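You operate a simulated robot arm through the tools that you are given. There is no shell and no other tool.

You run a simulated robot arm. Do the job below in one go: nothing can be reset, and whatever is moved stays where it is left.

Task
Ready the toaster: empty its crumb tray into the yellow bowl, slide it home, load both slices.
Fine: the toaster is unplugged and cold.

It is judged by the outcome, as a careful person would: the job done as asked, and still so three seconds after it is handed in. It fails if anything else is knocked over, pushed out of place, dropped, spilled or broken.

Robot
A 7-joint arm with a two-finger parallel gripper, fixed in place. Base frame: the origin is on the floor under the middle of its stand, x ahead of it, y to its left, z up. Readings come in cm, degrees, newtons and seconds.
It reaches about 147.9 cm from its shoulder. Its first joint turns from -166.0 to 166.0 degrees. Payload 4.4 kg.
Tool frame: the origin (TCP) lies between the finger pads and is the grasp point; the fingertips stand 2.3 cm ahead of it; z points along the fingers, y is the line along which they close. Largest opening 9.4 cm; finger width 3.8, thickness 1; the body of the gripper, 5.4 by 9.6 cm, starts 3.9 cm behind the TCP.
Orientation is that of the tool frame in the base frame, as a unit quaternion [x, y, z, w]. With the fingers straight down and closing along the base's y, the tool's x points along the base's -x, its y along +y and its z along -z.

Tools
- The arm moves only by the tool step_arm. Its argument "deltas" is a list of rows, each an object (a shift or turn left out is 0, a gripper value left out holds the last) with "offset": the shift along the base's x, y, z in units of 300 mm (1.0 is 300 mm), a list of three; "turn": the turn, a rotation vector about the base's x, y, z in units of 120 degrees (1.0 is 120 degrees), a list of three; "gripper": the gripper command, from -1 (shut) to 1 (fully open), values between in proportion. In form: [{"offset": [tx, ty, tz], "turn": [ax, ay, az], "gripper": gripper}, ...]. A call has 1 to 20 rows; each row is the pose to reach, as a shift and turn from the pose commanded when the call began. A call with a number of a shift or a turn outside -1 to 1 is refused whole. Each row takes 0.2 s and may step no farther than 5 cm and 8.6 degrees from the row before; otherwise, or with a gripper value out of range, the whole call is refused. Where a pose cannot be reached the arm comes as near as it can. A force on the tool above 80 N (or 10 N above the force at the start of the call, whichever is more), or a blocked arm, ends the call early, and 0.2 s more pass. Each finger travels about 7.2 cm/s and halts on what it meets, pressing with about 24 N; the grip force reading is that of the motor and also rises with nothing between the fingers. The clock runs only during rows and for 0.2 s after the last one: add rows that repeat a pose to give the fingers time. The reply holds the time, the measured pose of the TCP, the force on the tool along the base axes, the opening and the grip force, in the units named above and with some noise, with the torque about the TCP (base axes, N m) and any sound that the robot's microphone picked up.
- Cameras (640 x 400 px; columns grow to the right, rows downward): "scene" is fixed at [39.94, -50.33, 162.91]; the picture's right is [0.94, -0.33, 0.00], its down [-0.16, -0.45, -0.88] and it looks along [0.29, 0.83, -0.48] (base axes); focal length 375 px, centre (320, 200). "wrist" rides on the gripper at [8.6, 1.6, -7.5] in the tool frame; the picture's right is [-0.18, 0.98, 0.00], its down [-0.58, -0.11, -0.81] and it looks along [-0.79, -0.15, 0.59] (tool axes); focal length 243 px, centre (320, 200). There is no depth. A picture from a camera that has moved, and an enlarged one, comes with that camera's place and axes in the base frame and with its lens.
- capture(camera): a new picture of that camera. No time passes.
- inspect(camera, box): a new picture of the part [left, top, right, bottom] of that camera's present view, enlarged. No time passes.
- job_done(): hands the job in; it is judged then, once.

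Nothing tells you positions but the pictures and the camera data. Unless the task says otherwise, let go and move clear before handing in.

The tools are called after ">>>" as a command line: name --argument value ..., lists and objects as JSON in quotes. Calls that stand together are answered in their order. step_arm: Moves the arm, as the interface text tells. Its arguments: {"type":"object","properties":{"deltas":{"type":"array","items":{"type":"object","properties":{"offset":{"type":"array","items":{"type":"number"}},"turn":{"type":"array","items":{"type":"number"}},"gripper":{"type":"number"}}}}},"required":["deltas"]} The other tools are called the same way: capture (camera) takes a picture; inspect (camera, box) takes an enlarged picture of a part of a camera's view; job_done () hands the job in.

At the start:

```text
time_s: 0.0
tcp_pos: [54.93, 43.74, 126.73]
tool_rot: [-0.001, 1.0, 0.0, 0.0]
force: [-0.2, 0.7, 0.4]
moment: [0.01, -0.01, 0.01]
opening: 9.41
grip_force: 0.1
```

scene: 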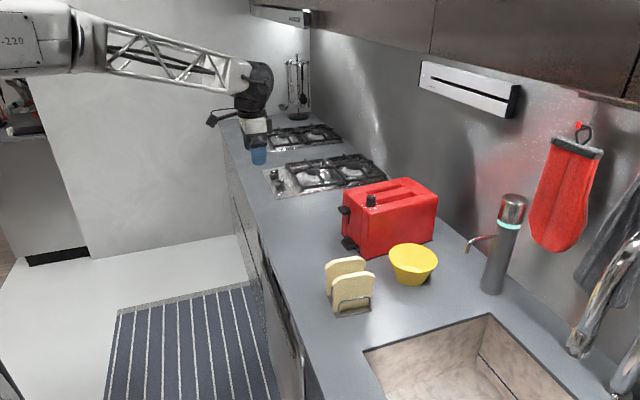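
wrist: 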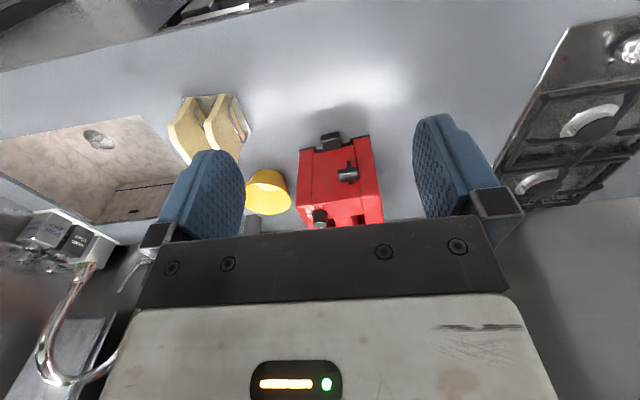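

I see a red toaster on the counter with a yellow bowl beside it and two bread slices in a small rack in front. I'll look closer before moving anything.

>>> inspect --camera "scene" --box '[310, 160, 470, 260]'

>>> inspect --camera "scene" --box '[300, 230, 460, 330]'

>>> inspect --camera "wrist" --box '[160, 80, 400, 230]'

```text
4.00 times, centred on (390, 210) of scene
camera zoom: at [39.94, -50.33, 162.91], right [0.94, -0.33, 0.0], down [-0.16, -0.45, -0.88], along [0.29, 0.83, -0.48], focal length 1501 px, centre (40, 160)
```

zoom: 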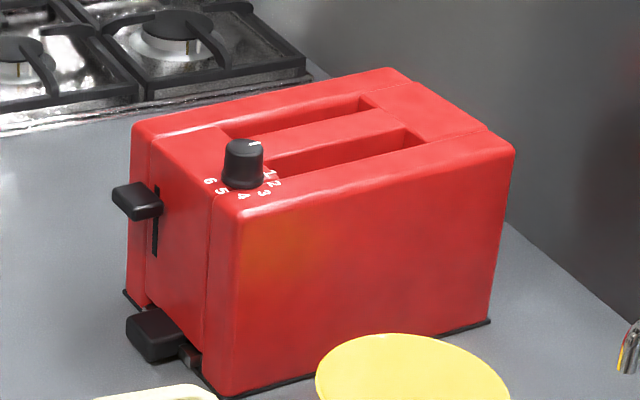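

```text
4.00 times, centred on (380, 280) of scene
camera zoom: at [39.94, -50.33, 162.91], right [0.94, -0.33, 0.0], down [-0.16, -0.45, -0.88], along [0.29, 0.83, -0.48], focal length 1501 px, centre (80, -120)
```

zoom: 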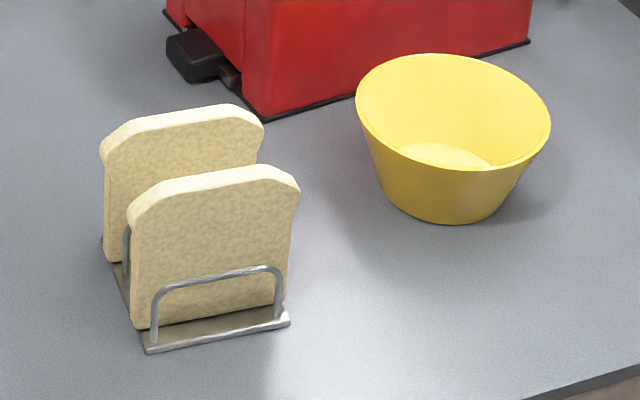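

```text
2.67 times, centred on (280, 155) of wrist
camera zoom: at [46.29, 45.37, 134.21], right [0.18, 0.98, 0.0], down [0.58, -0.11, 0.81], along [0.79, -0.15, -0.59], focal length 647 px, centre (427, 320)
```

zoom: 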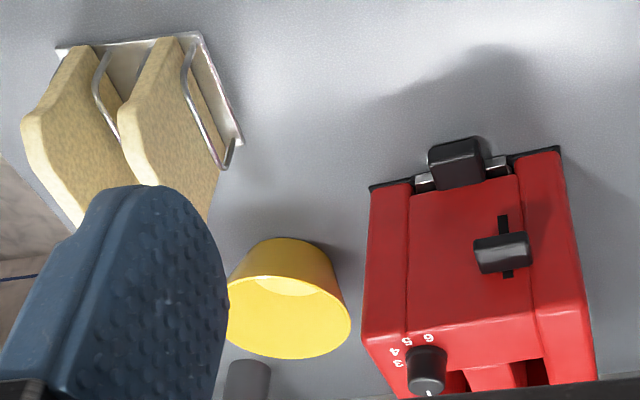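

The toaster stands at about x 84–110, y 34–50, with its crumb-tray handle low on the front near (82, 41, 92) and the lever above it near (81, 44, 103). The counter is at z≈90, the bowl rim centre near (94, 22.7, 96) and the bread rack near (72, 19). I'll lower the arm a little for a closer front view.

>>> step_arm --deltas '[{"offset": [0, 0, -0.12]}, {"offset": [0, -0.03, -0.25]}, {"offset": [0, -0.06, -0.38]}, {"offset": [0, -0.08, -0.5]}, {"offset": [0, -0.08, -0.5]}]'

>>> capture --camera "wrist"

>>> inspect --camera "wrist" --box '[240, 60, 440, 240]'

```text
time_s: 1.2
tcp_pos: [54.74, 41.31, 111.79]
tool_rot: [0.0, 1.0, 0.0, 0.0]
force: [-0.6, 0.2, -0.2]
moment: [-0.05, 0.03, 0.0]
opening: 9.41
grip_force: 0.1
```

```text
taken
camera wrist: at [46.09, 42.93, 119.24], right [0.18, 0.98, 0.0], down [0.58, -0.11, 0.81], along [0.79, -0.15, -0.59], focal length 243 px, centre (320, 200)
```

wrist: 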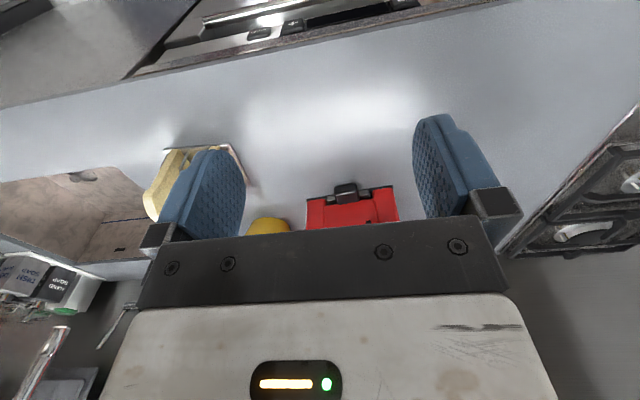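

```text
2.22 times, centred on (340, 150) of wrist
camera zoom: at [46.09, 42.93, 119.24], right [0.18, 0.98, 0.0], down [0.58, -0.11, 0.81], along [0.79, -0.15, -0.59], focal length 539 px, centre (276, 311)
```

zoom: 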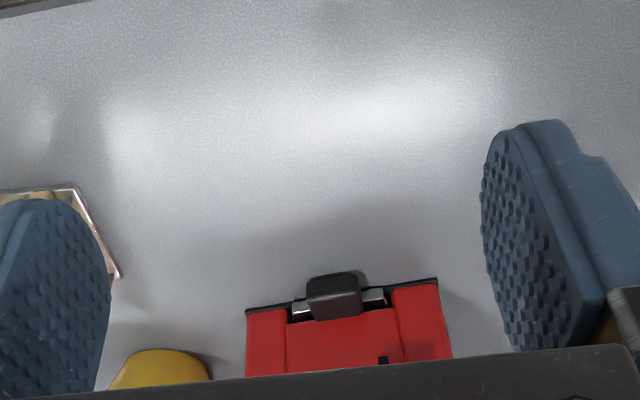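

The tray front is visible behind the black handle. I'll zoom further on the toaster top, handle and bread before planning the grasp.

>>> inspect --camera "scene" --box '[335, 170, 445, 240]'

>>> inspect --camera "scene" --box '[335, 220, 391, 260]'

>>> inspect --camera "scene" --box '[318, 250, 382, 322]'

>>> inspect --camera "wrist" --box '[330, 170, 390, 232]'

```text
5.71 times, centred on (390, 205) of scene
camera zoom: at [39.94, -50.33, 162.91], right [0.94, -0.33, 0.0], down [-0.16, -0.45, -0.88], along [0.29, 0.83, -0.48], focal length 2144 px, centre (-80, 171)
```

zoom: 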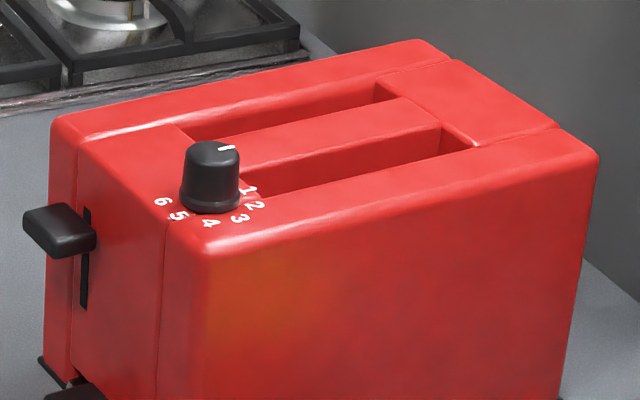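

```text
10.00 times, centred on (363, 240) of scene
camera zoom: at [39.94, -50.33, 162.91], right [0.94, -0.33, 0.0], down [-0.16, -0.45, -0.88], along [0.29, 0.83, -0.48], focal length 3752 px, centre (-110, -200)
```

zoom: 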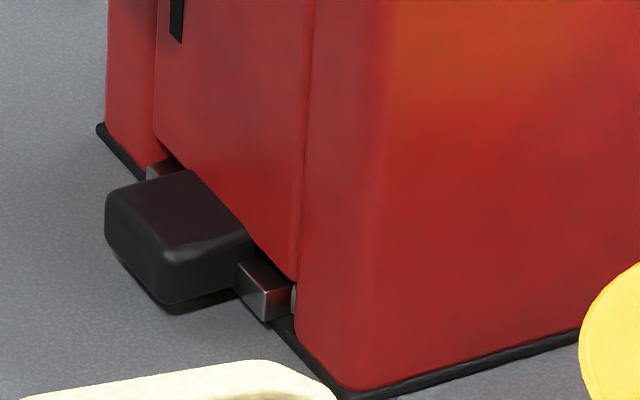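

```text
5.56 times, centred on (350, 286) of scene
camera zoom: at [39.94, -50.33, 162.91], right [0.94, -0.33, 0.0], down [-0.16, -0.45, -0.88], along [0.29, 0.83, -0.48], focal length 2084 px, centre (153, -278)
```

zoom: 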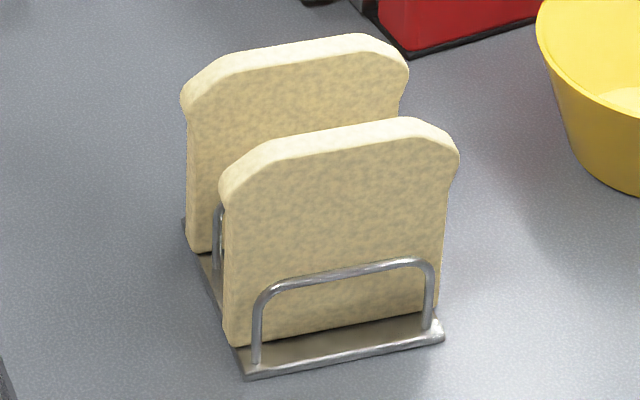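

```text
6.45 times, centred on (360, 201) of wrist
camera zoom: at [46.09, 42.93, 119.24], right [0.18, 0.98, 0.0], down [0.58, -0.11, 0.81], along [0.79, -0.15, -0.59], focal length 1565 px, centre (62, 194)
```

zoom: 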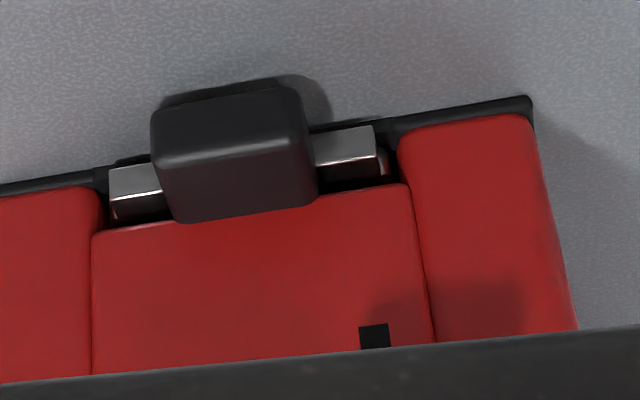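

The tray handle spans roughly x 80–83.3, y 39–43, z 90.5–93.3, and the toaster is yawed about 5°. I need the wrist camera on top for a low forward grasp, so I'll turn the gripper around about the vertical.

>>> step_arm --deltas '[{"turn": [0, 0, -0.07]}, {"turn": [0, 0, -0.14]}, {"turn": [0, 0, -0.21]}, {"turn": [0, 0, -0.28]}, {"turn": [0, 0, -0.35]}, {"turn": [0, 0, -0.42]}, {"turn": [0, 0, -0.49]}, {"turn": [0, 0, -0.56]}, {"turn": [0, 0, -0.63]}, {"turn": [0, 0, -0.7]}, {"turn": [0, 0, -0.77]}, {"turn": [0, 0, -0.84]}, {"turn": [0, 0, -0.91]}, {"turn": [0, 0, -0.98]}, {"turn": [0, 0, -0.98]}]'

>>> capture --camera "scene"

```text
time_s: 4.4
tcp_pos: [54.98, 41.5, 111.68]
tool_rot: [0.856, 0.517, 0.0, -0.001]
force: [0.0, 0.6, -0.1]
moment: [-0.03, 0.0, -0.01]
opening: 9.41
grip_force: 0.0
```

```text
taken
```

scene: 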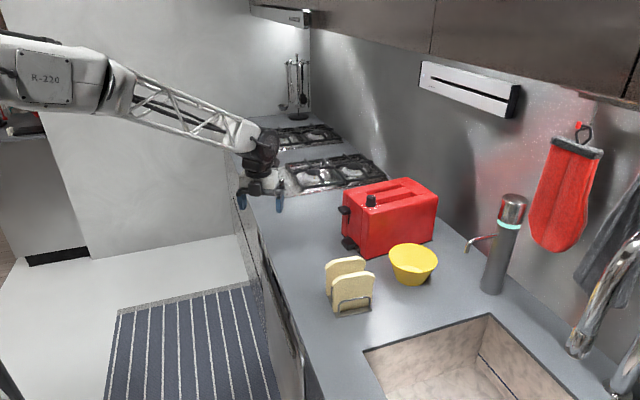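

The flip is going well, so I'll finish it, squaring up to the toaster's ~5° yaw.

>>> step_arm --deltas '[{"turn": [0, 0, -0.07]}, {"turn": [0, 0, -0.14]}, {"turn": [0, 0, -0.21]}, {"turn": [0, 0, -0.28]}, {"turn": [0, 0, -0.35]}, {"turn": [0, 0, -0.42]}, {"turn": [0, 0, -0.478]}, {"turn": [0, 0, -0.478]}]'

>>> capture --camera "scene"

>>> capture --camera "wrist"

```text
time_s: 6.2
tcp_pos: [54.82, 41.45, 111.77]
tool_rot: [0.922, 0.388, 0.0, 0.0]
force: [0.9, -0.4, 0.3]
moment: [-0.02, 0.02, 0.0]
opening: 9.42
grip_force: 0.0
out of reach, approached as far as the arm can: row 3, 4, 5, 6, 7, 8
```

```text
taken
```

scene: 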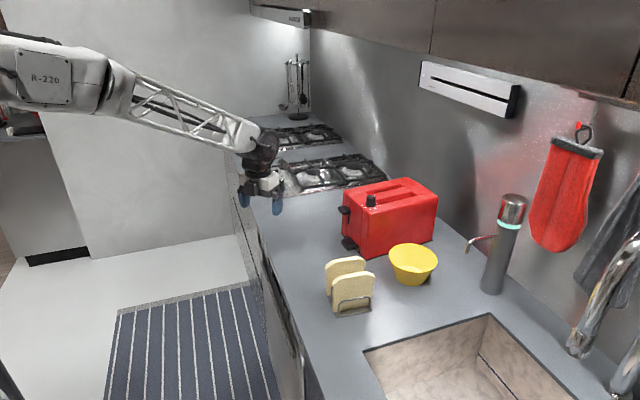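

```text
taken
camera wrist: at [62.12, 46.34, 119.18], right [0.57, -0.82, 0.0], down [-0.48, -0.34, 0.81], along [-0.66, -0.46, -0.59], focal length 243 px, centre (320, 200)
```

wrist: 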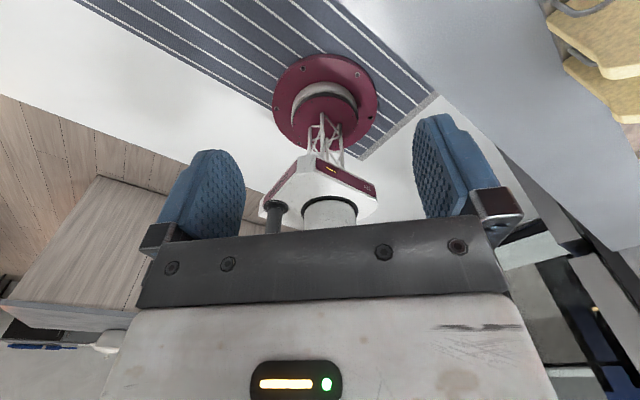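

The wrist hit its limit at about −134°. I'll unwind and go round the other way, checking the measured orientation as I go.

>>> step_arm --deltas '[{"turn": [0, 0, 0.07]}, {"turn": [0, 0, 0.14]}, {"turn": [0, 0, 0.21]}, {"turn": [0, 0, 0.28]}, {"turn": [0, 0, 0.35]}, {"turn": [0, 0, 0.42]}, {"turn": [0, 0, 0.49]}, {"turn": [0, 0, 0.56]}, {"turn": [0, 0, 0.63]}, {"turn": [0, 0, 0.7]}, {"turn": [0, 0, 0.77]}, {"turn": [0, 0, 0.84]}, {"turn": [0, 0, 0.91]}, {"turn": [0, 0, 0.98]}, {"turn": [0, 0, 0.98]}]'

```text
time_s: 9.4
tcp_pos: [54.89, 41.4, 111.75]
tool_rot: [0.145, 0.989, 0.0, 0.0]
force: [0.4, 0.2, 0.1]
moment: [0.0, 0.0, -0.01]
opening: 9.39
grip_force: 0.1
```

The commanded pose follows the reached one, so I'm now at −17° from the start yaw. I'll continue in the positive direction.

>>> step_arm --deltas '[{"turn": [0, 0, 0.07]}, {"turn": [0, 0, 0.14]}, {"turn": [0, 0, 0.21]}, {"turn": [0, 0, 0.28]}, {"turn": [0, 0, 0.35]}, {"turn": [0, 0, 0.42]}, {"turn": [0, 0, 0.49]}, {"turn": [0, 0, 0.56]}, {"turn": [0, 0, 0.63]}, {"turn": [0, 0, 0.7]}, {"turn": [0, 0, 0.77]}, {"turn": [0, 0, 0.84]}, {"turn": [0, 0, 0.91]}, {"turn": [0, 0, 0.98]}, {"turn": [0, 0, 0.98]}]'

>>> step_arm --deltas '[{"turn": [0, 0, 0.07]}, {"turn": [0, 0, 0.14]}, {"turn": [0, 0, 0.21]}, {"turn": [0, 0, 0.28]}, {"turn": [0, 0, 0.35]}, {"turn": [0, 0, 0.42]}, {"turn": [0, 0, 0.49]}, {"turn": [0, 0, 0.56]}, {"turn": [0, 0, 0.63]}, {"turn": [0, 0, 0.7]}, {"turn": [0, 0, 0.7]}]'

```text
time_s: 12.6
tcp_pos: [54.85, 41.47, 111.72]
tool_rot: [0.771, -0.637, 0.0, 0.0]
force: [0.0, 0.0, 0.3]
moment: [0.01, 0.0, -0.02]
opening: 9.42
grip_force: 0.1
```

```text
time_s: 15.0
tcp_pos: [54.87, 41.52, 111.74]
tool_rot: [0.999, 0.042, 0.0, 0.0]
force: [-0.2, 1.1, -1.8]
moment: [0.01, -0.01, 0.03]
opening: 9.41
grip_force: 0.1
```

The gripper is now flipped with heading ~4.8°, matching the toaster. Next I'll pitch the fingers forward to 25° below horizontal while moving to a stand-off in front of the toaster.

>>> step_arm --deltas '[{"offset": [0.02, -0.003, -0.01], "turn": [0.00567, -0.06747, 0]}, {"offset": [0.05, -0.007, -0.02], "turn": [0.01134, -0.13494, 0]}, {"offset": [0.08, -0.01, -0.04], "turn": [0.01701, -0.20241, 0]}, {"offset": [0.11, -0.015, -0.06], "turn": [0.02268, -0.26988, 0]}, {"offset": [0.14, -0.02, -0.09], "turn": [0.02835, -0.33735, 0]}, {"offset": [0.17, -0.025, -0.12], "turn": [0.03402, -0.40482, 0]}, {"offset": [0.2, -0.03, -0.15], "turn": [0.03969, -0.47229, 0]}, {"offset": [0.233, -0.033, -0.167], "turn": [0.0453, -0.5398, 0]}, {"offset": [0.233, -0.033, -0.167], "turn": [0.0453, -0.5398, 0]}]'

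>>> capture --camera "scene"

>>> capture --camera "wrist"

```text
time_s: 17.0
tcp_pos: [61.82, 40.41, 106.8]
tool_rot: [0.842, 0.035, 0.538, -0.024]
force: [0.6, 0.7, -0.5]
moment: [0.01, 0.0, -0.03]
opening: 9.42
grip_force: 0.1
```

```text
taken
```

scene: 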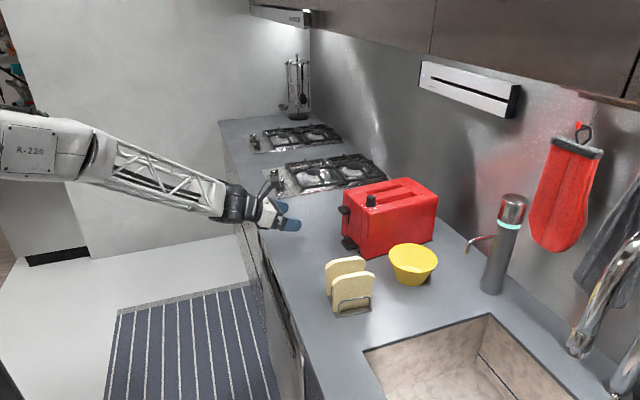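

```text
taken
camera wrist: at [58.94, 38.38, 117.81], right [0.01, -0.99, -0.17], down [-0.98, 0.03, -0.19], along [0.19, 0.17, -0.97], focal length 243 px, centre (320, 200)
```

wrist: 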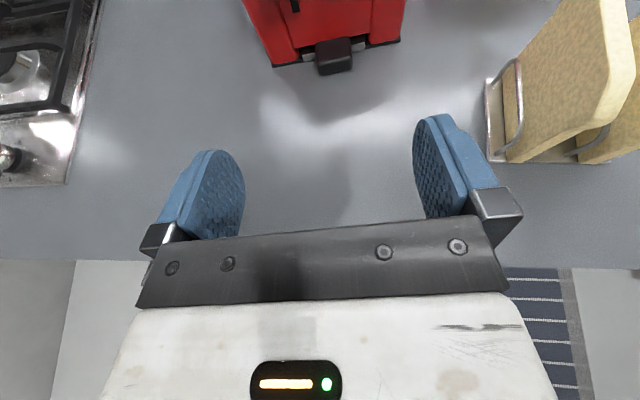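

Good—the camera now looks down over the fingers with the tray handle ahead. I'll zoom to measure its offset from the gripper centre.

>>> inspect --camera "wrist" --box '[240, 0, 420, 110]'

```text
3.56 times, centred on (330, 55) of wrist
camera zoom: at [58.94, 38.38, 117.81], right [0.01, -0.99, -0.17], down [-0.98, 0.03, -0.19], along [0.19, 0.17, -0.97], focal length 863 px, centre (284, 716)
```

zoom: 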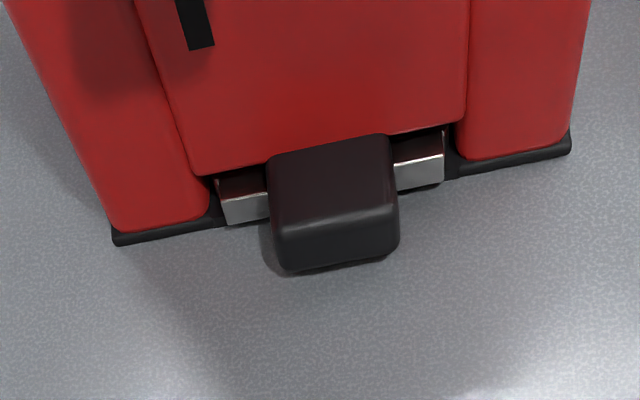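

The handle centre measures about (81.8, 41.15, 92), 4.1 cm wide, with the tray plate front at x≈83. I'll flatten the tilt to 20° and move to a close stand-off in front of it.

>>> step_arm --deltas '[{"offset": [0.1, 0, -0.1], "turn": [0.001, -0.01, 0]}, {"offset": [0.2, 0, -0.2], "turn": [0.002, -0.02, 0]}, {"offset": [0.29, 0, -0.29], "turn": [0.003, -0.03, 0]}, {"offset": [0.34, 0, -0.36], "turn": [0.0035, -0.0415, 0]}, {"offset": [0.34, 0, -0.36], "turn": [0.0035, -0.0415, 0]}]'

>>> capture --camera "wrist"

>>> inspect --camera "scene" --box '[220, 150, 380, 270]'

```text
time_s: 18.2
tcp_pos: [72.04, 40.34, 95.98]
tool_rot: [0.818, 0.034, 0.573, -0.023]
force: [0.7, 0.0, -1.1]
moment: [0.02, -0.03, 0.0]
opening: 9.41
grip_force: 0.0
```

```text
taken
camera wrist: at [68.18, 38.26, 106.63], right [0.02, -0.98, -0.17], down [-0.96, 0.03, -0.27], along [0.27, 0.17, -0.95], focal length 243 px, centre (320, 200)
```

wrist: 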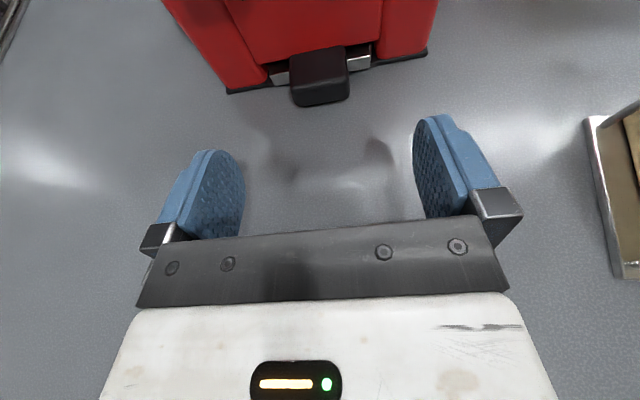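

```text
3.33 times, centred on (300, 210) of scene
camera zoom: at [39.94, -50.33, 162.91], right [0.94, -0.33, 0.0], down [-0.16, -0.45, -0.88], along [0.29, 0.83, -0.48], focal length 1251 px, centre (387, 167)
```

zoom: 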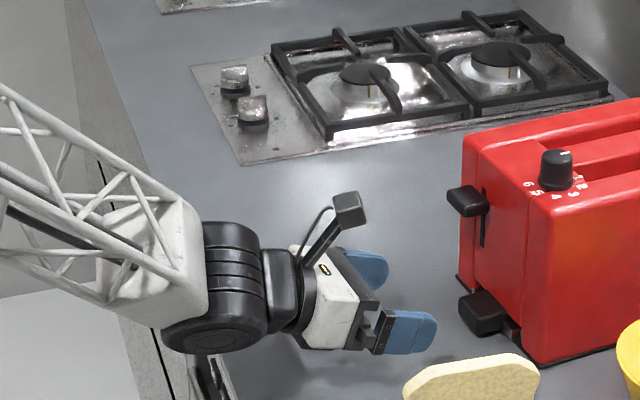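

The arm, camera and lever all have clearance. I'll lower to z≈93 and slide the open fingers forward around the handle.

>>> step_arm --deltas '[{"offset": [0.05, 0.004, -0.05]}, {"offset": [0.1, 0.008, -0.085]}, {"offset": [0.15, 0.013, -0.098]}, {"offset": [0.2, 0.017, -0.098]}, {"offset": [0.25, 0.021, -0.098]}, {"offset": [0.285, 0.024, -0.098]}, {"offset": [0.285, 0.024, -0.098]}]'

>>> capture --camera "wrist"

>>> inspect --camera "scene" --box '[260, 170, 420, 270]'

```text
time_s: 19.8
tcp_pos: [80.67, 41.21, 93.08]
tool_rot: [0.818, 0.034, 0.573, -0.024]
force: [-0.3, 0.8, 4.0]
moment: [-0.04, 0.25, -0.08]
opening: 9.41
grip_force: 0.0
```

```text
taken
camera wrist: at [76.73, 39.17, 103.63], right [0.02, -0.98, -0.17], down [-0.96, 0.03, -0.27], along [0.27, 0.17, -0.95], focal length 243 px, centre (320, 200)
```

wrist: 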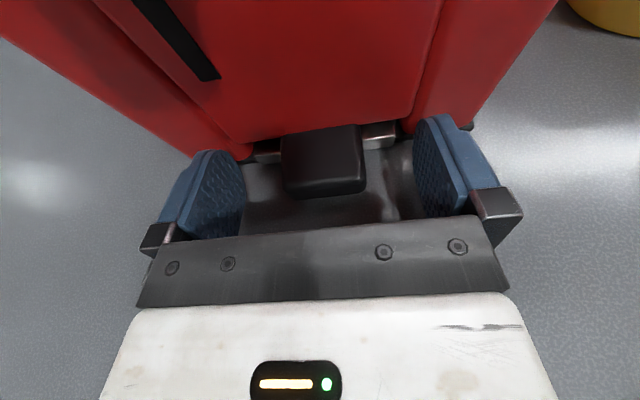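

```text
4.00 times, centred on (340, 220) of scene
camera zoom: at [39.94, -50.33, 162.91], right [0.94, -0.33, 0.0], down [-0.16, -0.45, -0.88], along [0.29, 0.83, -0.48], focal length 1501 px, centre (240, 120)
```

zoom: 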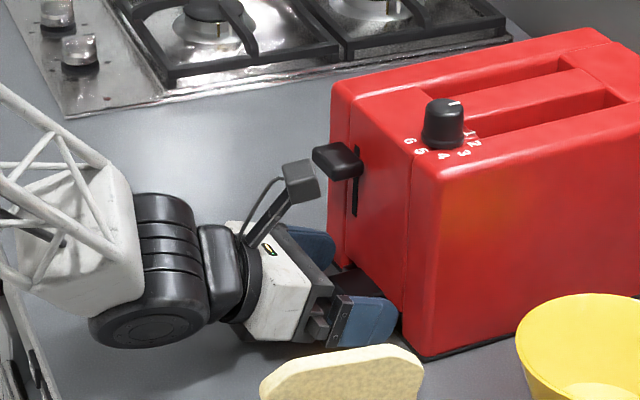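

The fingers straddle the handle nicely, with just a light touch on the counter. I'll lift 2 mm and close on the handle.

>>> step_arm --deltas '[{"offset": [0, 0, 0.008]}, {"offset": [0, 0, 0.008], "gripper": -1}, {"offset": [0, 0, 0.008], "gripper": -1}, {"offset": [0, 0, 0.008], "gripper": -1}, {"offset": [0, 0, 0.008], "gripper": -1}, {"offset": [0, 0, 0.008], "gripper": -1}]'

>>> capture --camera "wrist"

```text
time_s: 21.2
tcp_pos: [80.7, 41.2, 93.29]
tool_rot: [0.818, 0.034, 0.573, -0.024]
force: [0.8, 0.0, 0.2]
moment: [0.01, 0.08, 0.03]
opening: 4.38
grip_force: 24.2
```

```text
taken
camera wrist: at [76.76, 39.14, 103.86], right [0.02, -0.98, -0.17], down [-0.96, 0.03, -0.27], along [0.27, 0.17, -0.95], focal length 243 px, centre (320, 200)
```

wrist: 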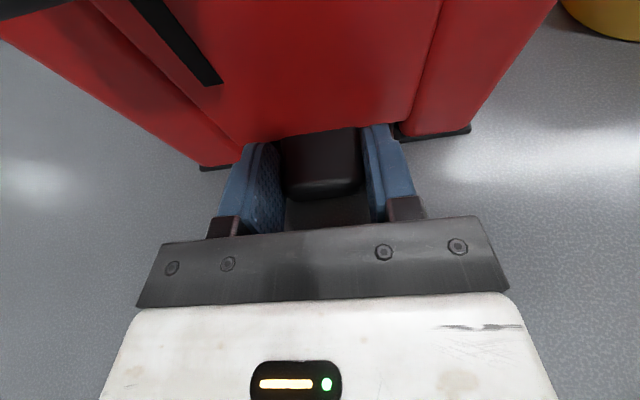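

The handle is firmly gripped (4.4 cm opening, 24 N). I'll pull the tray out slowly along the toaster axis and watch the forces.

>>> step_arm --deltas '[{"offset": [-0.0083, -0.0007, 0]}, {"offset": [-0.0199, -0.0017, 0]}, {"offset": [-0.0365, -0.0031, 0]}, {"offset": [-0.0565, -0.0049, 0]}, {"offset": [-0.0797, -0.0068, 0]}, {"offset": [-0.1, -0.0086, 0]}, {"offset": [-0.1, -0.0086, 0]}]'

>>> capture --camera "wrist"

```text
time_s: 22.8
tcp_pos: [77.48, 40.96, 93.22]
tool_rot: [0.819, 0.035, 0.573, -0.024]
force: [-0.7, 0.2, 0.3]
moment: [-0.05, 0.09, 0.0]
opening: 4.38
grip_force: 24.6
```

```text
taken
camera wrist: at [73.62, 38.85, 103.91], right [0.02, -0.98, -0.17], down [-0.96, 0.03, -0.27], along [0.27, 0.17, -0.95], focal length 243 px, centre (320, 200)
```

wrist: 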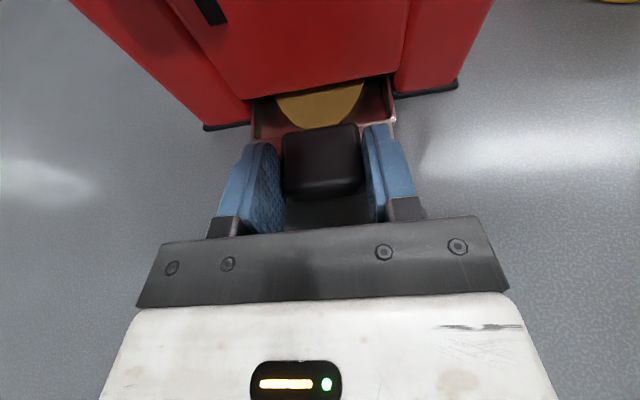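

The tray is sliding freely and a heap of crumbs is visible in it. I'll keep drawing it out slowly.

>>> step_arm --deltas '[{"offset": [-0.0166, -0.0014, 0]}, {"offset": [-0.0399, -0.0034, 0]}, {"offset": [-0.0664, -0.0057, 0]}, {"offset": [-0.0963, -0.0083, 0]}, {"offset": [-0.1262, -0.0108, 0]}, {"offset": [-0.1561, -0.0134, 0]}, {"offset": [-0.186, -0.0159, 0]}, {"offset": [-0.2159, -0.0185, 0]}, {"offset": [-0.2458, -0.021, 0]}, {"offset": [-0.2691, -0.023, 0]}, {"offset": [-0.2824, -0.0242, 0]}, {"offset": [-0.2824, -0.0242, 0]}]'

>>> capture --camera "wrist"

>>> inspect --camera "scene" --box '[240, 160, 440, 285]'

```text
time_s: 25.4
tcp_pos: [69.24, 40.22, 93.2]
tool_rot: [0.819, 0.034, 0.573, -0.024]
force: [0.5, 0.0, 0.0]
moment: [-0.02, 0.11, 0.01]
opening: 4.35
grip_force: 23.6
```

```text
taken
camera wrist: at [65.31, 38.2, 103.96], right [0.02, -0.98, -0.17], down [-0.96, 0.03, -0.27], along [0.27, 0.17, -0.95], focal length 243 px, centre (320, 200)
```

wrist: 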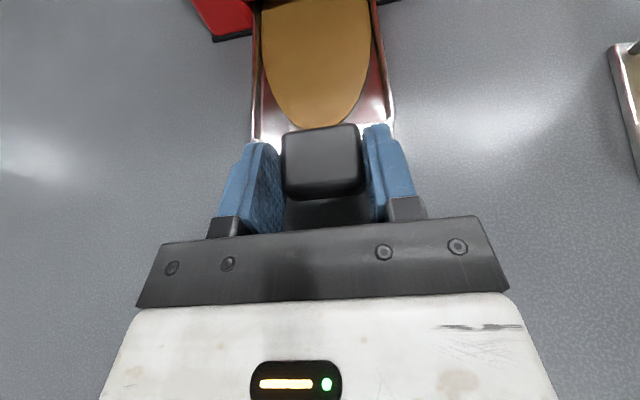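

```text
3.20 times, centred on (340, 222) of scene
camera zoom: at [39.94, -50.33, 162.91], right [0.94, -0.33, 0.0], down [-0.16, -0.45, -0.88], along [0.29, 0.83, -0.48], focal length 1200 px, centre (256, 128)
```

zoom: 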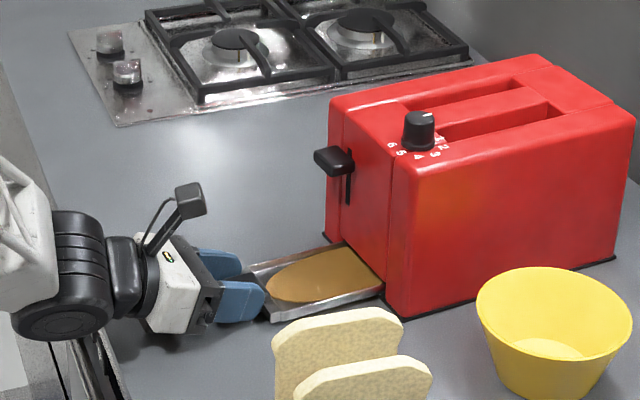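

The shallow walled tray with its crumb heap is about 11 cm out and the toaster has not shifted. I'll continue pulling until the far end appears.

>>> step_arm --deltas '[{"offset": [-0.0166, -0.0014, 0]}, {"offset": [-0.0399, -0.0034, 0]}, {"offset": [-0.0664, -0.0057, 0]}, {"offset": [-0.0963, -0.0083, 0]}, {"offset": [-0.1262, -0.0108, 0]}, {"offset": [-0.1495, -0.0128, 0]}, {"offset": [-0.1661, -0.0142, 0]}, {"offset": [-0.1661, -0.0142, 0]}]'

>>> capture --camera "wrist"

>>> inspect --camera "scene" --box '[220, 160, 420, 285]'

```text
time_s: 27.2
tcp_pos: [64.25, 39.69, 93.17]
tool_rot: [0.819, 0.034, 0.573, -0.024]
force: [-0.1, -0.2, -0.5]
moment: [-0.01, 0.1, 0.03]
opening: 4.37
grip_force: 23.7
```

```text
taken
camera wrist: at [60.35, 37.72, 103.89], right [0.02, -0.98, -0.17], down [-0.96, 0.03, -0.27], along [0.27, 0.17, -0.95], focal length 243 px, centre (320, 200)
```

wrist: 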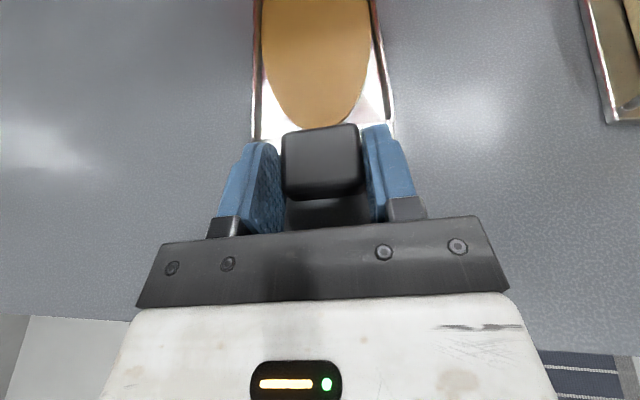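

```text
3.20 times, centred on (320, 222) of scene
camera zoom: at [39.94, -50.33, 162.91], right [0.94, -0.33, 0.0], down [-0.16, -0.45, -0.88], along [0.29, 0.83, -0.48], focal length 1200 px, centre (320, 128)
```

zoom: 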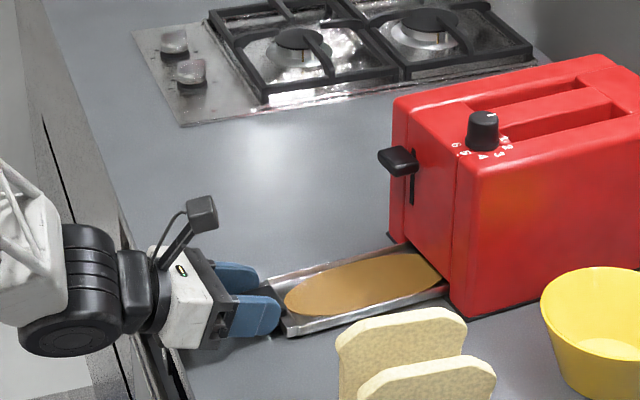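

About 16.5 cm is out and the heap is nearly all visible. I'll go on in smaller increments to find the tray's end.

>>> step_arm --deltas '[{"offset": [-0.0166, -0.0014, 0]}, {"offset": [-0.0399, -0.0034, 0]}, {"offset": [-0.0664, -0.0057, 0]}, {"offset": [-0.0897, -0.0077, 0]}, {"offset": [-0.1, -0.0086, 0]}, {"offset": [-0.1, -0.0086, 0]}]'

>>> inspect --camera "scene" --box '[220, 160, 420, 285]'

>>> inspect --camera "scene" --box '[290, 220, 374, 272]'

```text
time_s: 28.6
tcp_pos: [61.24, 39.6, 93.16]
tool_rot: [0.819, 0.034, 0.573, -0.024]
force: [-0.8, -0.9, -0.3]
moment: [0.0, 0.04, 0.0]
opening: 4.35
grip_force: 24.1
```

```text
3.20 times, centred on (320, 222) of scene
camera zoom: at [39.94, -50.33, 162.91], right [0.94, -0.33, 0.0], down [-0.16, -0.45, -0.88], along [0.29, 0.83, -0.48], focal length 1200 px, centre (320, 128)
```

zoom: 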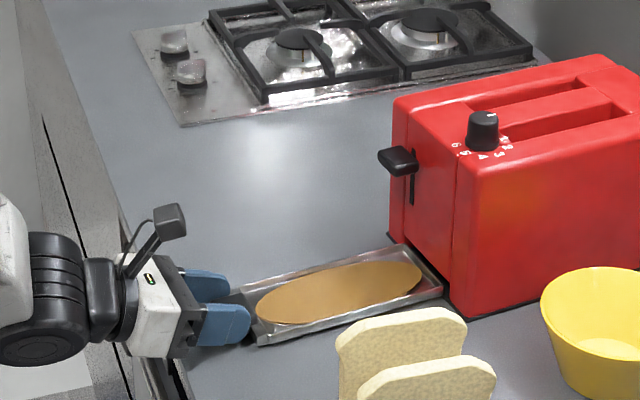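

```text
7.62 times, centred on (332, 246) of scene
camera zoom: at [39.94, -50.33, 162.91], right [0.94, -0.33, 0.0], down [-0.16, -0.45, -0.88], along [0.29, 0.83, -0.48], focal length 2858 px, centre (229, -150)
```

zoom: 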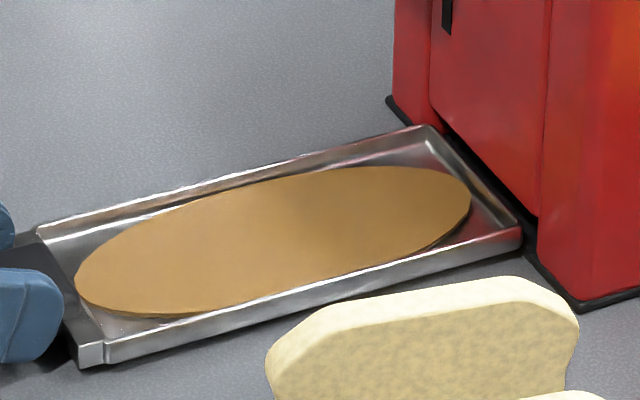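

The tray's far end has just cleared the toaster: tray about 19 cm × 8 cm with ~1 cm walls, far end ~21.7 cm ahead of the TCP. I'll withdraw 2 cm more and then lift it straight up, level and slowly.

>>> step_arm --deltas '[{"offset": [-0.02, -0.0017, 0]}, {"offset": [-0.0465, -0.004, 0.003]}, {"offset": [-0.066, -0.0057, 0.01]}, {"offset": [-0.0697, -0.006, 0.03]}, {"offset": [-0.0697, -0.006, 0.06]}, {"offset": [-0.0697, -0.006, 0.095]}, {"offset": [-0.0697, -0.006, 0.13]}, {"offset": [-0.0697, -0.006, 0.16]}, {"offset": [-0.0697, -0.006, 0.18]}, {"offset": [-0.0697, -0.006, 0.19]}, {"offset": [-0.0697, -0.006, 0.19]}]'

>>> capture --camera "wrist"

>>> inspect --camera "scene" --box '[200, 150, 440, 300]'

```text
time_s: 31.0
tcp_pos: [59.17, 39.29, 98.89]
tool_rot: [0.818, 0.034, 0.573, -0.024]
force: [-1.1, -0.3, -0.5]
moment: [-0.03, 0.07, 0.03]
opening: 4.35
grip_force: 23.6
```

```text
taken
camera wrist: at [55.27, 37.24, 109.62], right [0.02, -0.98, -0.17], down [-0.96, 0.03, -0.27], along [0.27, 0.17, -0.95], focal length 243 px, centre (320, 200)
```

wrist: 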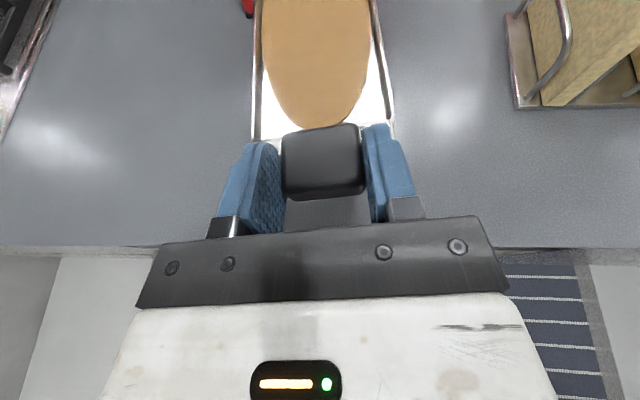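

```text
2.67 times, centred on (320, 225) of scene
camera zoom: at [39.94, -50.33, 162.91], right [0.94, -0.33, 0.0], down [-0.16, -0.45, -0.88], along [0.29, 0.83, -0.48], focal length 1000 px, centre (320, 133)
```

zoom: 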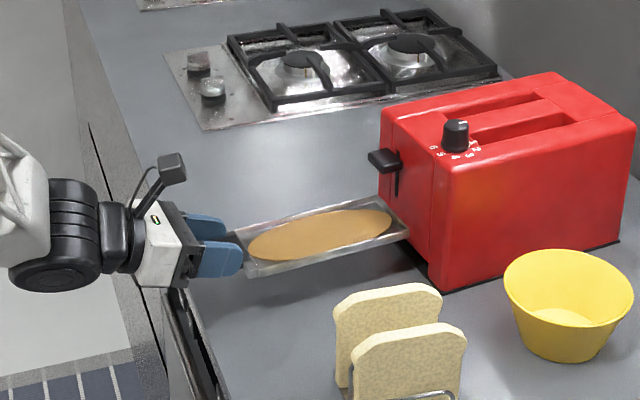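

The tray is held level. The lever juts out above the tray's far end, so I'll shift sideways (−y) first to clear it, then lift well above everything.

>>> step_arm --deltas '[{"offset": [-0.01, -0.02, 0]}, {"offset": [-0.02, -0.055, 0]}, {"offset": [-0.03, -0.1, 0]}, {"offset": [-0.03, -0.145, 0.005]}, {"offset": [-0.03, -0.18, 0.02]}, {"offset": [-0.03, -0.2, 0.05]}, {"offset": [-0.03, -0.2, 0.09]}, {"offset": [-0.03, -0.2, 0.135]}, {"offset": [-0.03, -0.2, 0.185]}, {"offset": [-0.03, -0.2, 0.235]}, {"offset": [-0.03, -0.2, 0.285]}, {"offset": [-0.03, -0.2, 0.335]}, {"offset": [-0.03, -0.2, 0.38]}, {"offset": [-0.03, -0.2, 0.415]}, {"offset": [-0.03, -0.2, 0.437]}, {"offset": [-0.03, -0.2, 0.45]}, {"offset": [-0.03, -0.2, 0.45]}]'

>>> capture --camera "scene"

>>> capture --camera "wrist"

```text
time_s: 34.6
tcp_pos: [58.26, 33.37, 112.4]
tool_rot: [0.818, 0.035, 0.573, -0.024]
force: [-1.0, 0.5, -1.0]
moment: [0.0, 0.07, 0.0]
opening: 4.37
grip_force: 23.8
```

```text
taken
```

scene: 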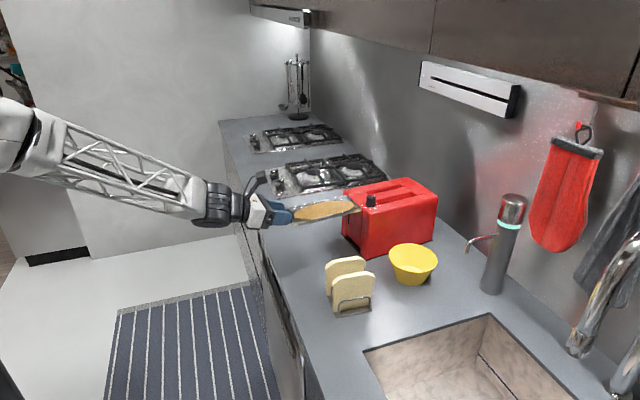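

```text
taken
camera wrist: at [54.3, 31.26, 123.15], right [0.02, -0.98, -0.17], down [-0.96, 0.03, -0.27], along [0.27, 0.17, -0.95], focal length 243 px, centre (320, 200)
```

wrist: 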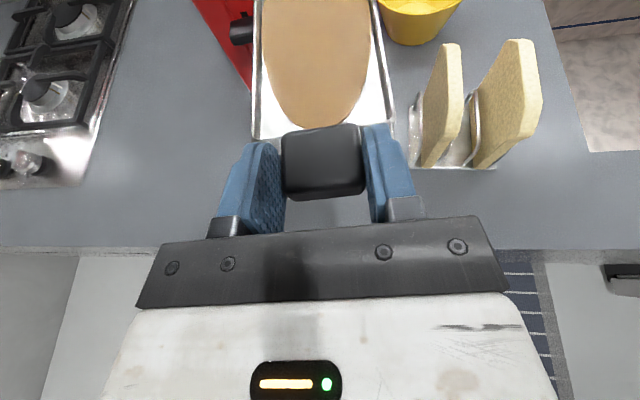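

All good so far. I'll check the exact position of the tray's far end with a zoom before tilting plans.

>>> inspect --camera "scene" --box '[280, 185, 376, 235]'

>>> inspect --camera "scene" --box '[380, 230, 450, 290]'

```text
6.67 times, centred on (328, 210) of scene
camera zoom: at [39.94, -50.33, 162.91], right [0.94, -0.33, 0.0], down [-0.16, -0.45, -0.88], along [0.29, 0.83, -0.48], focal length 2501 px, centre (267, 133)
```

zoom: 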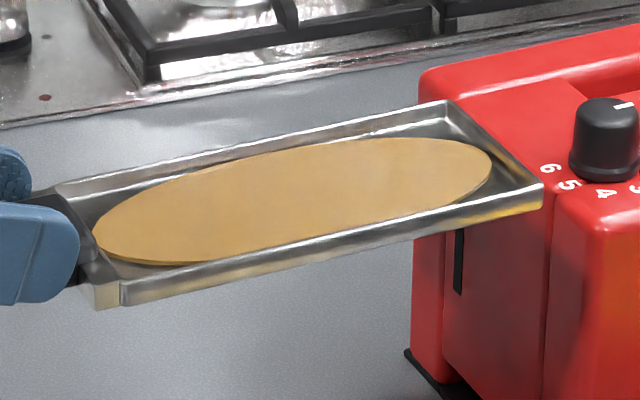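

```text
6.67 times, centred on (415, 260) of scene
camera zoom: at [39.94, -50.33, 162.91], right [0.94, -0.33, 0.0], down [-0.16, -0.45, -0.88], along [0.29, 0.83, -0.48], focal length 2501 px, centre (-313, -200)
```

zoom: 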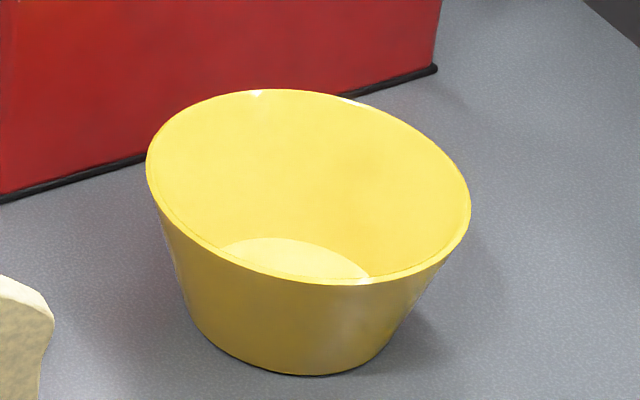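

The tray end is 22 cm ahead of the TCP and its floor about 2.4 cm below it. I'll swing the tray to a −20° heading with its far end high over the bowl, still level.

>>> step_arm --deltas '[{"offset": [0.009, -0.0018, 0], "turn": [0, 0, -0.0042]}, {"offset": [0.036, -0.0071, 0], "turn": [0, 0, -0.0167]}, {"offset": [0.0812, -0.016, 0], "turn": [0, 0, -0.0375]}, {"offset": [0.1353, -0.0267, 0], "turn": [0, 0, -0.0625]}, {"offset": [0.194, -0.0383, 0], "turn": [0, 0, -0.0896]}, {"offset": [0.257, -0.0507, 0], "turn": [0, 0, -0.1187]}, {"offset": [0.3157, -0.0623, 0], "turn": [0, 0, -0.1458]}, {"offset": [0.37, -0.073, 0], "turn": [0, 0, -0.1708]}, {"offset": [0.415, -0.0819, 0], "turn": [0, 0, -0.1916]}, {"offset": [0.442, -0.0872, 0], "turn": [0, 0, -0.2041]}, {"offset": [0.451, -0.089, 0], "turn": [0, 0, -0.2083]}, {"offset": [0.451, -0.089, 0], "turn": [0, 0, -0.2083]}]'

>>> inspect --camera "scene" --box '[240, 150, 480, 300]'

>>> capture --camera "wrist"

```text
time_s: 37.2
tcp_pos: [71.82, 30.54, 112.51]
tool_rot: [0.806, -0.144, 0.565, 0.101]
force: [-0.5, -0.3, -1.5]
moment: [0.03, 0.08, 0.02]
opening: 4.37
grip_force: 24.5
```

```text
2.67 times, centred on (360, 225) of scene
camera zoom: at [39.94, -50.33, 162.91], right [0.94, -0.33, 0.0], down [-0.16, -0.45, -0.88], along [0.29, 0.83, -0.48], focal length 1000 px, centre (213, 133)
```

zoom: 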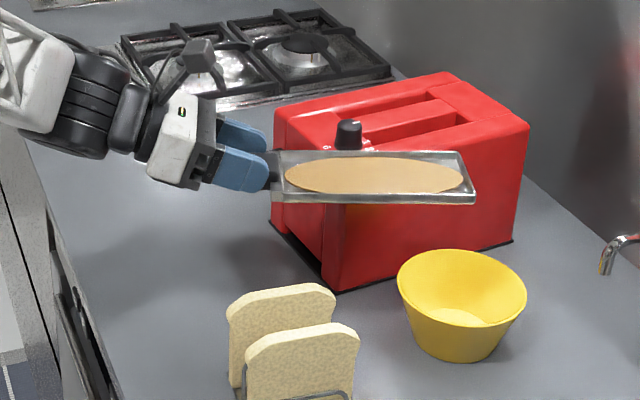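

```text
taken
camera wrist: at [67.48, 30.41, 123.13], right [-0.4, -0.9, -0.17], down [-0.86, 0.43, -0.27], along [0.32, 0.04, -0.95], focal length 243 px, centre (320, 200)
```

wrist: 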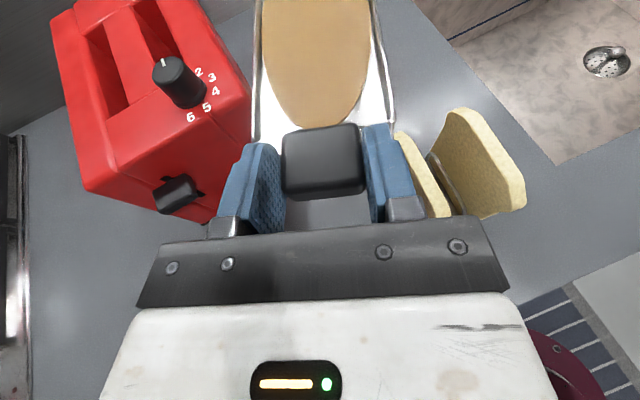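

The tray is level with its end over the bowl (end at ≈(92.4, 22.9, 110)). Now I'll begin tilting it end-down, pivoting about that end while lowering it to the rim, in stages with checks.

>>> step_arm --deltas '[{"offset": [0.0069, -0.0025, -0.019], "turn": [0.01157, 0.03127, 0]}, {"offset": [0.0171, -0.0063, -0.0353], "turn": [0.02313, 0.06253, 0]}, {"offset": [0.0306, -0.0113, -0.046], "turn": [0.0347, 0.0938, 0]}, {"offset": [0.0472, -0.0175, -0.0543], "turn": [0.04627, 0.12507, 0]}, {"offset": [0.0672, -0.0249, -0.0507], "turn": [0.05783, 0.15633, 0]}, {"offset": [0.09, -0.0333, -0.0453], "turn": [0.0694, 0.1876, 0]}, {"offset": [0.09, -0.0333, -0.0453], "turn": [0.0694, 0.1876, 0]}]'

>>> inspect --camera "scene" --box '[270, 150, 510, 300]'

>>> capture --camera "wrist"

```text
time_s: 38.8
tcp_pos: [74.39, 29.6, 111.07]
tool_rot: [0.906, -0.161, 0.385, 0.068]
force: [-0.8, -0.3, -0.3]
moment: [0.02, 0.08, -0.01]
opening: 4.35
grip_force: 24.1
```

```text
2.67 times, centred on (390, 225) of scene
camera zoom: at [39.94, -50.33, 162.91], right [0.94, -0.33, 0.0], down [-0.16, -0.45, -0.88], along [0.29, 0.83, -0.48], focal length 1000 px, centre (133, 133)
```

zoom: 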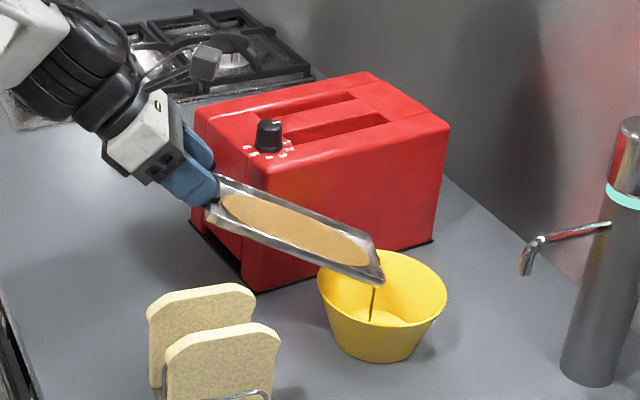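

```text
taken
camera wrist: at [74.49, 27.73, 122.52], right [-0.46, -0.88, -0.13], down [-0.89, 0.44, 0.14], along [-0.07, 0.18, -0.98], focal length 243 px, centre (320, 200)
```

wrist: 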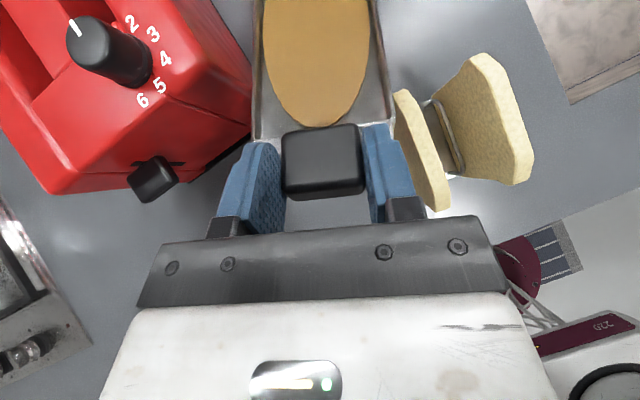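

Crumbs are already flowing in a thin stream from the lip straight into the bowl. I'll keep tilting gradually with the lip staying over the bowl.

>>> step_arm --deltas '[{"offset": [0.0256, -0.0095, 0.0203], "turn": [0.01157, 0.03127, 0]}, {"offset": [0.0256, -0.0095, 0.0203], "turn": [0.01157, 0.03127, 0]}, {"offset": [0.0541, -0.02, 0.042], "turn": [0.02313, 0.06253, 0]}, {"offset": [0.0541, -0.02, 0.042], "turn": [0.02313, 0.06253, 0]}, {"offset": [0.0854, -0.0316, 0.0677], "turn": [0.0347, 0.0938, 0]}, {"offset": [0.0854, -0.0316, 0.0677], "turn": [0.0347, 0.0938, 0]}, {"offset": [0.0854, -0.0316, 0.0677], "turn": [0.0347, 0.0938, 0]}]'

>>> inspect --camera "scene" --box '[310, 180, 470, 280]'

```text
time_s: 40.4
tcp_pos: [76.8, 28.59, 113.1]
tool_rot: [0.941, -0.168, 0.288, 0.051]
force: [0.4, 0.1, -1.3]
moment: [0.03, 0.06, -0.06]
opening: 4.35
grip_force: 24.0
```

```text
4.00 times, centred on (390, 230) of scene
camera zoom: at [39.94, -50.33, 162.91], right [0.94, -0.33, 0.0], down [-0.16, -0.45, -0.88], along [0.29, 0.83, -0.48], focal length 1501 px, centre (40, 80)
```

zoom: 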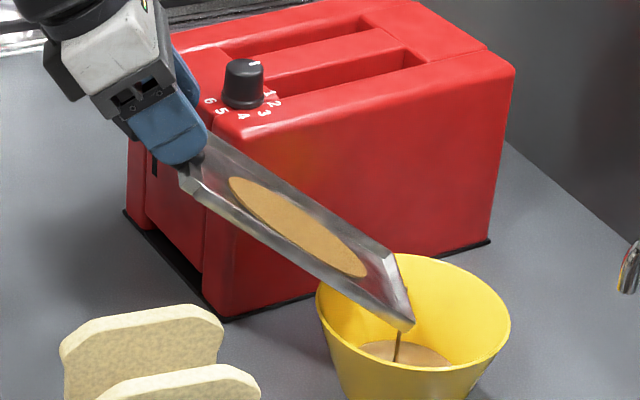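

The heap is shrinking and the crumbs are collecting in the bowl. Continuing the tilt.

>>> step_arm --deltas '[{"offset": [0.0338, -0.0125, 0.027], "turn": [0.01157, 0.03127, 0]}, {"offset": [0.0338, -0.0125, 0.027], "turn": [0.01157, 0.03127, 0]}, {"offset": [0.0697, -0.0258, 0.0547], "turn": [0.02313, 0.06253, 0]}, {"offset": [0.0697, -0.0258, 0.0547], "turn": [0.02313, 0.06253, 0]}, {"offset": [0.1079, -0.0399, 0.083], "turn": [0.0347, 0.0938, 0]}, {"offset": [0.1079, -0.0399, 0.083], "turn": [0.0347, 0.0938, 0]}, {"offset": [0.1482, -0.0548, 0.1083], "turn": [0.04627, 0.12507, 0]}, {"offset": [0.1482, -0.0548, 0.1083], "turn": [0.04627, 0.12507, 0]}, {"offset": [0.1901, -0.0703, 0.1303], "turn": [0.05783, 0.15633, 0]}, {"offset": [0.1901, -0.0703, 0.1303], "turn": [0.05783, 0.15633, 0]}, {"offset": [0.2336, -0.0864, 0.1493], "turn": [0.0694, 0.1876, 0]}, {"offset": [0.2336, -0.0864, 0.1493], "turn": [0.0694, 0.1876, 0]}]'

>>> inspect --camera "scene" --box '[310, 150, 470, 290]'

```text
time_s: 43.0
tcp_pos: [84.03, 25.98, 117.64]
tool_rot: [0.981, -0.176, 0.086, 0.015]
force: [0.9, -0.3, -2.0]
moment: [-0.01, 0.03, 0.0]
opening: 4.35
grip_force: 24.5
```

```text
2.86 times, centred on (390, 220) of scene
camera zoom: at [39.94, -50.33, 162.91], right [0.94, -0.33, 0.0], down [-0.16, -0.45, -0.88], along [0.29, 0.83, -0.48], focal length 1072 px, centre (120, 143)
```

zoom: 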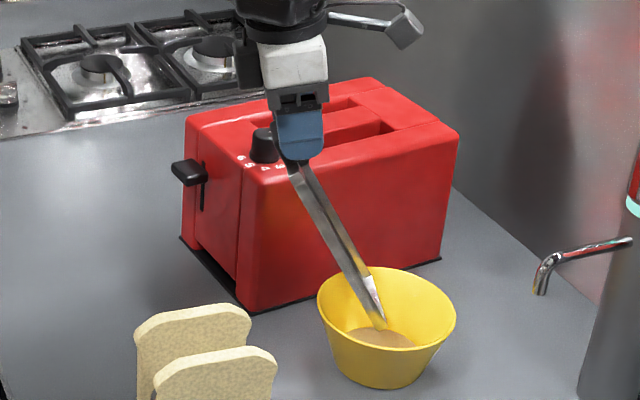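

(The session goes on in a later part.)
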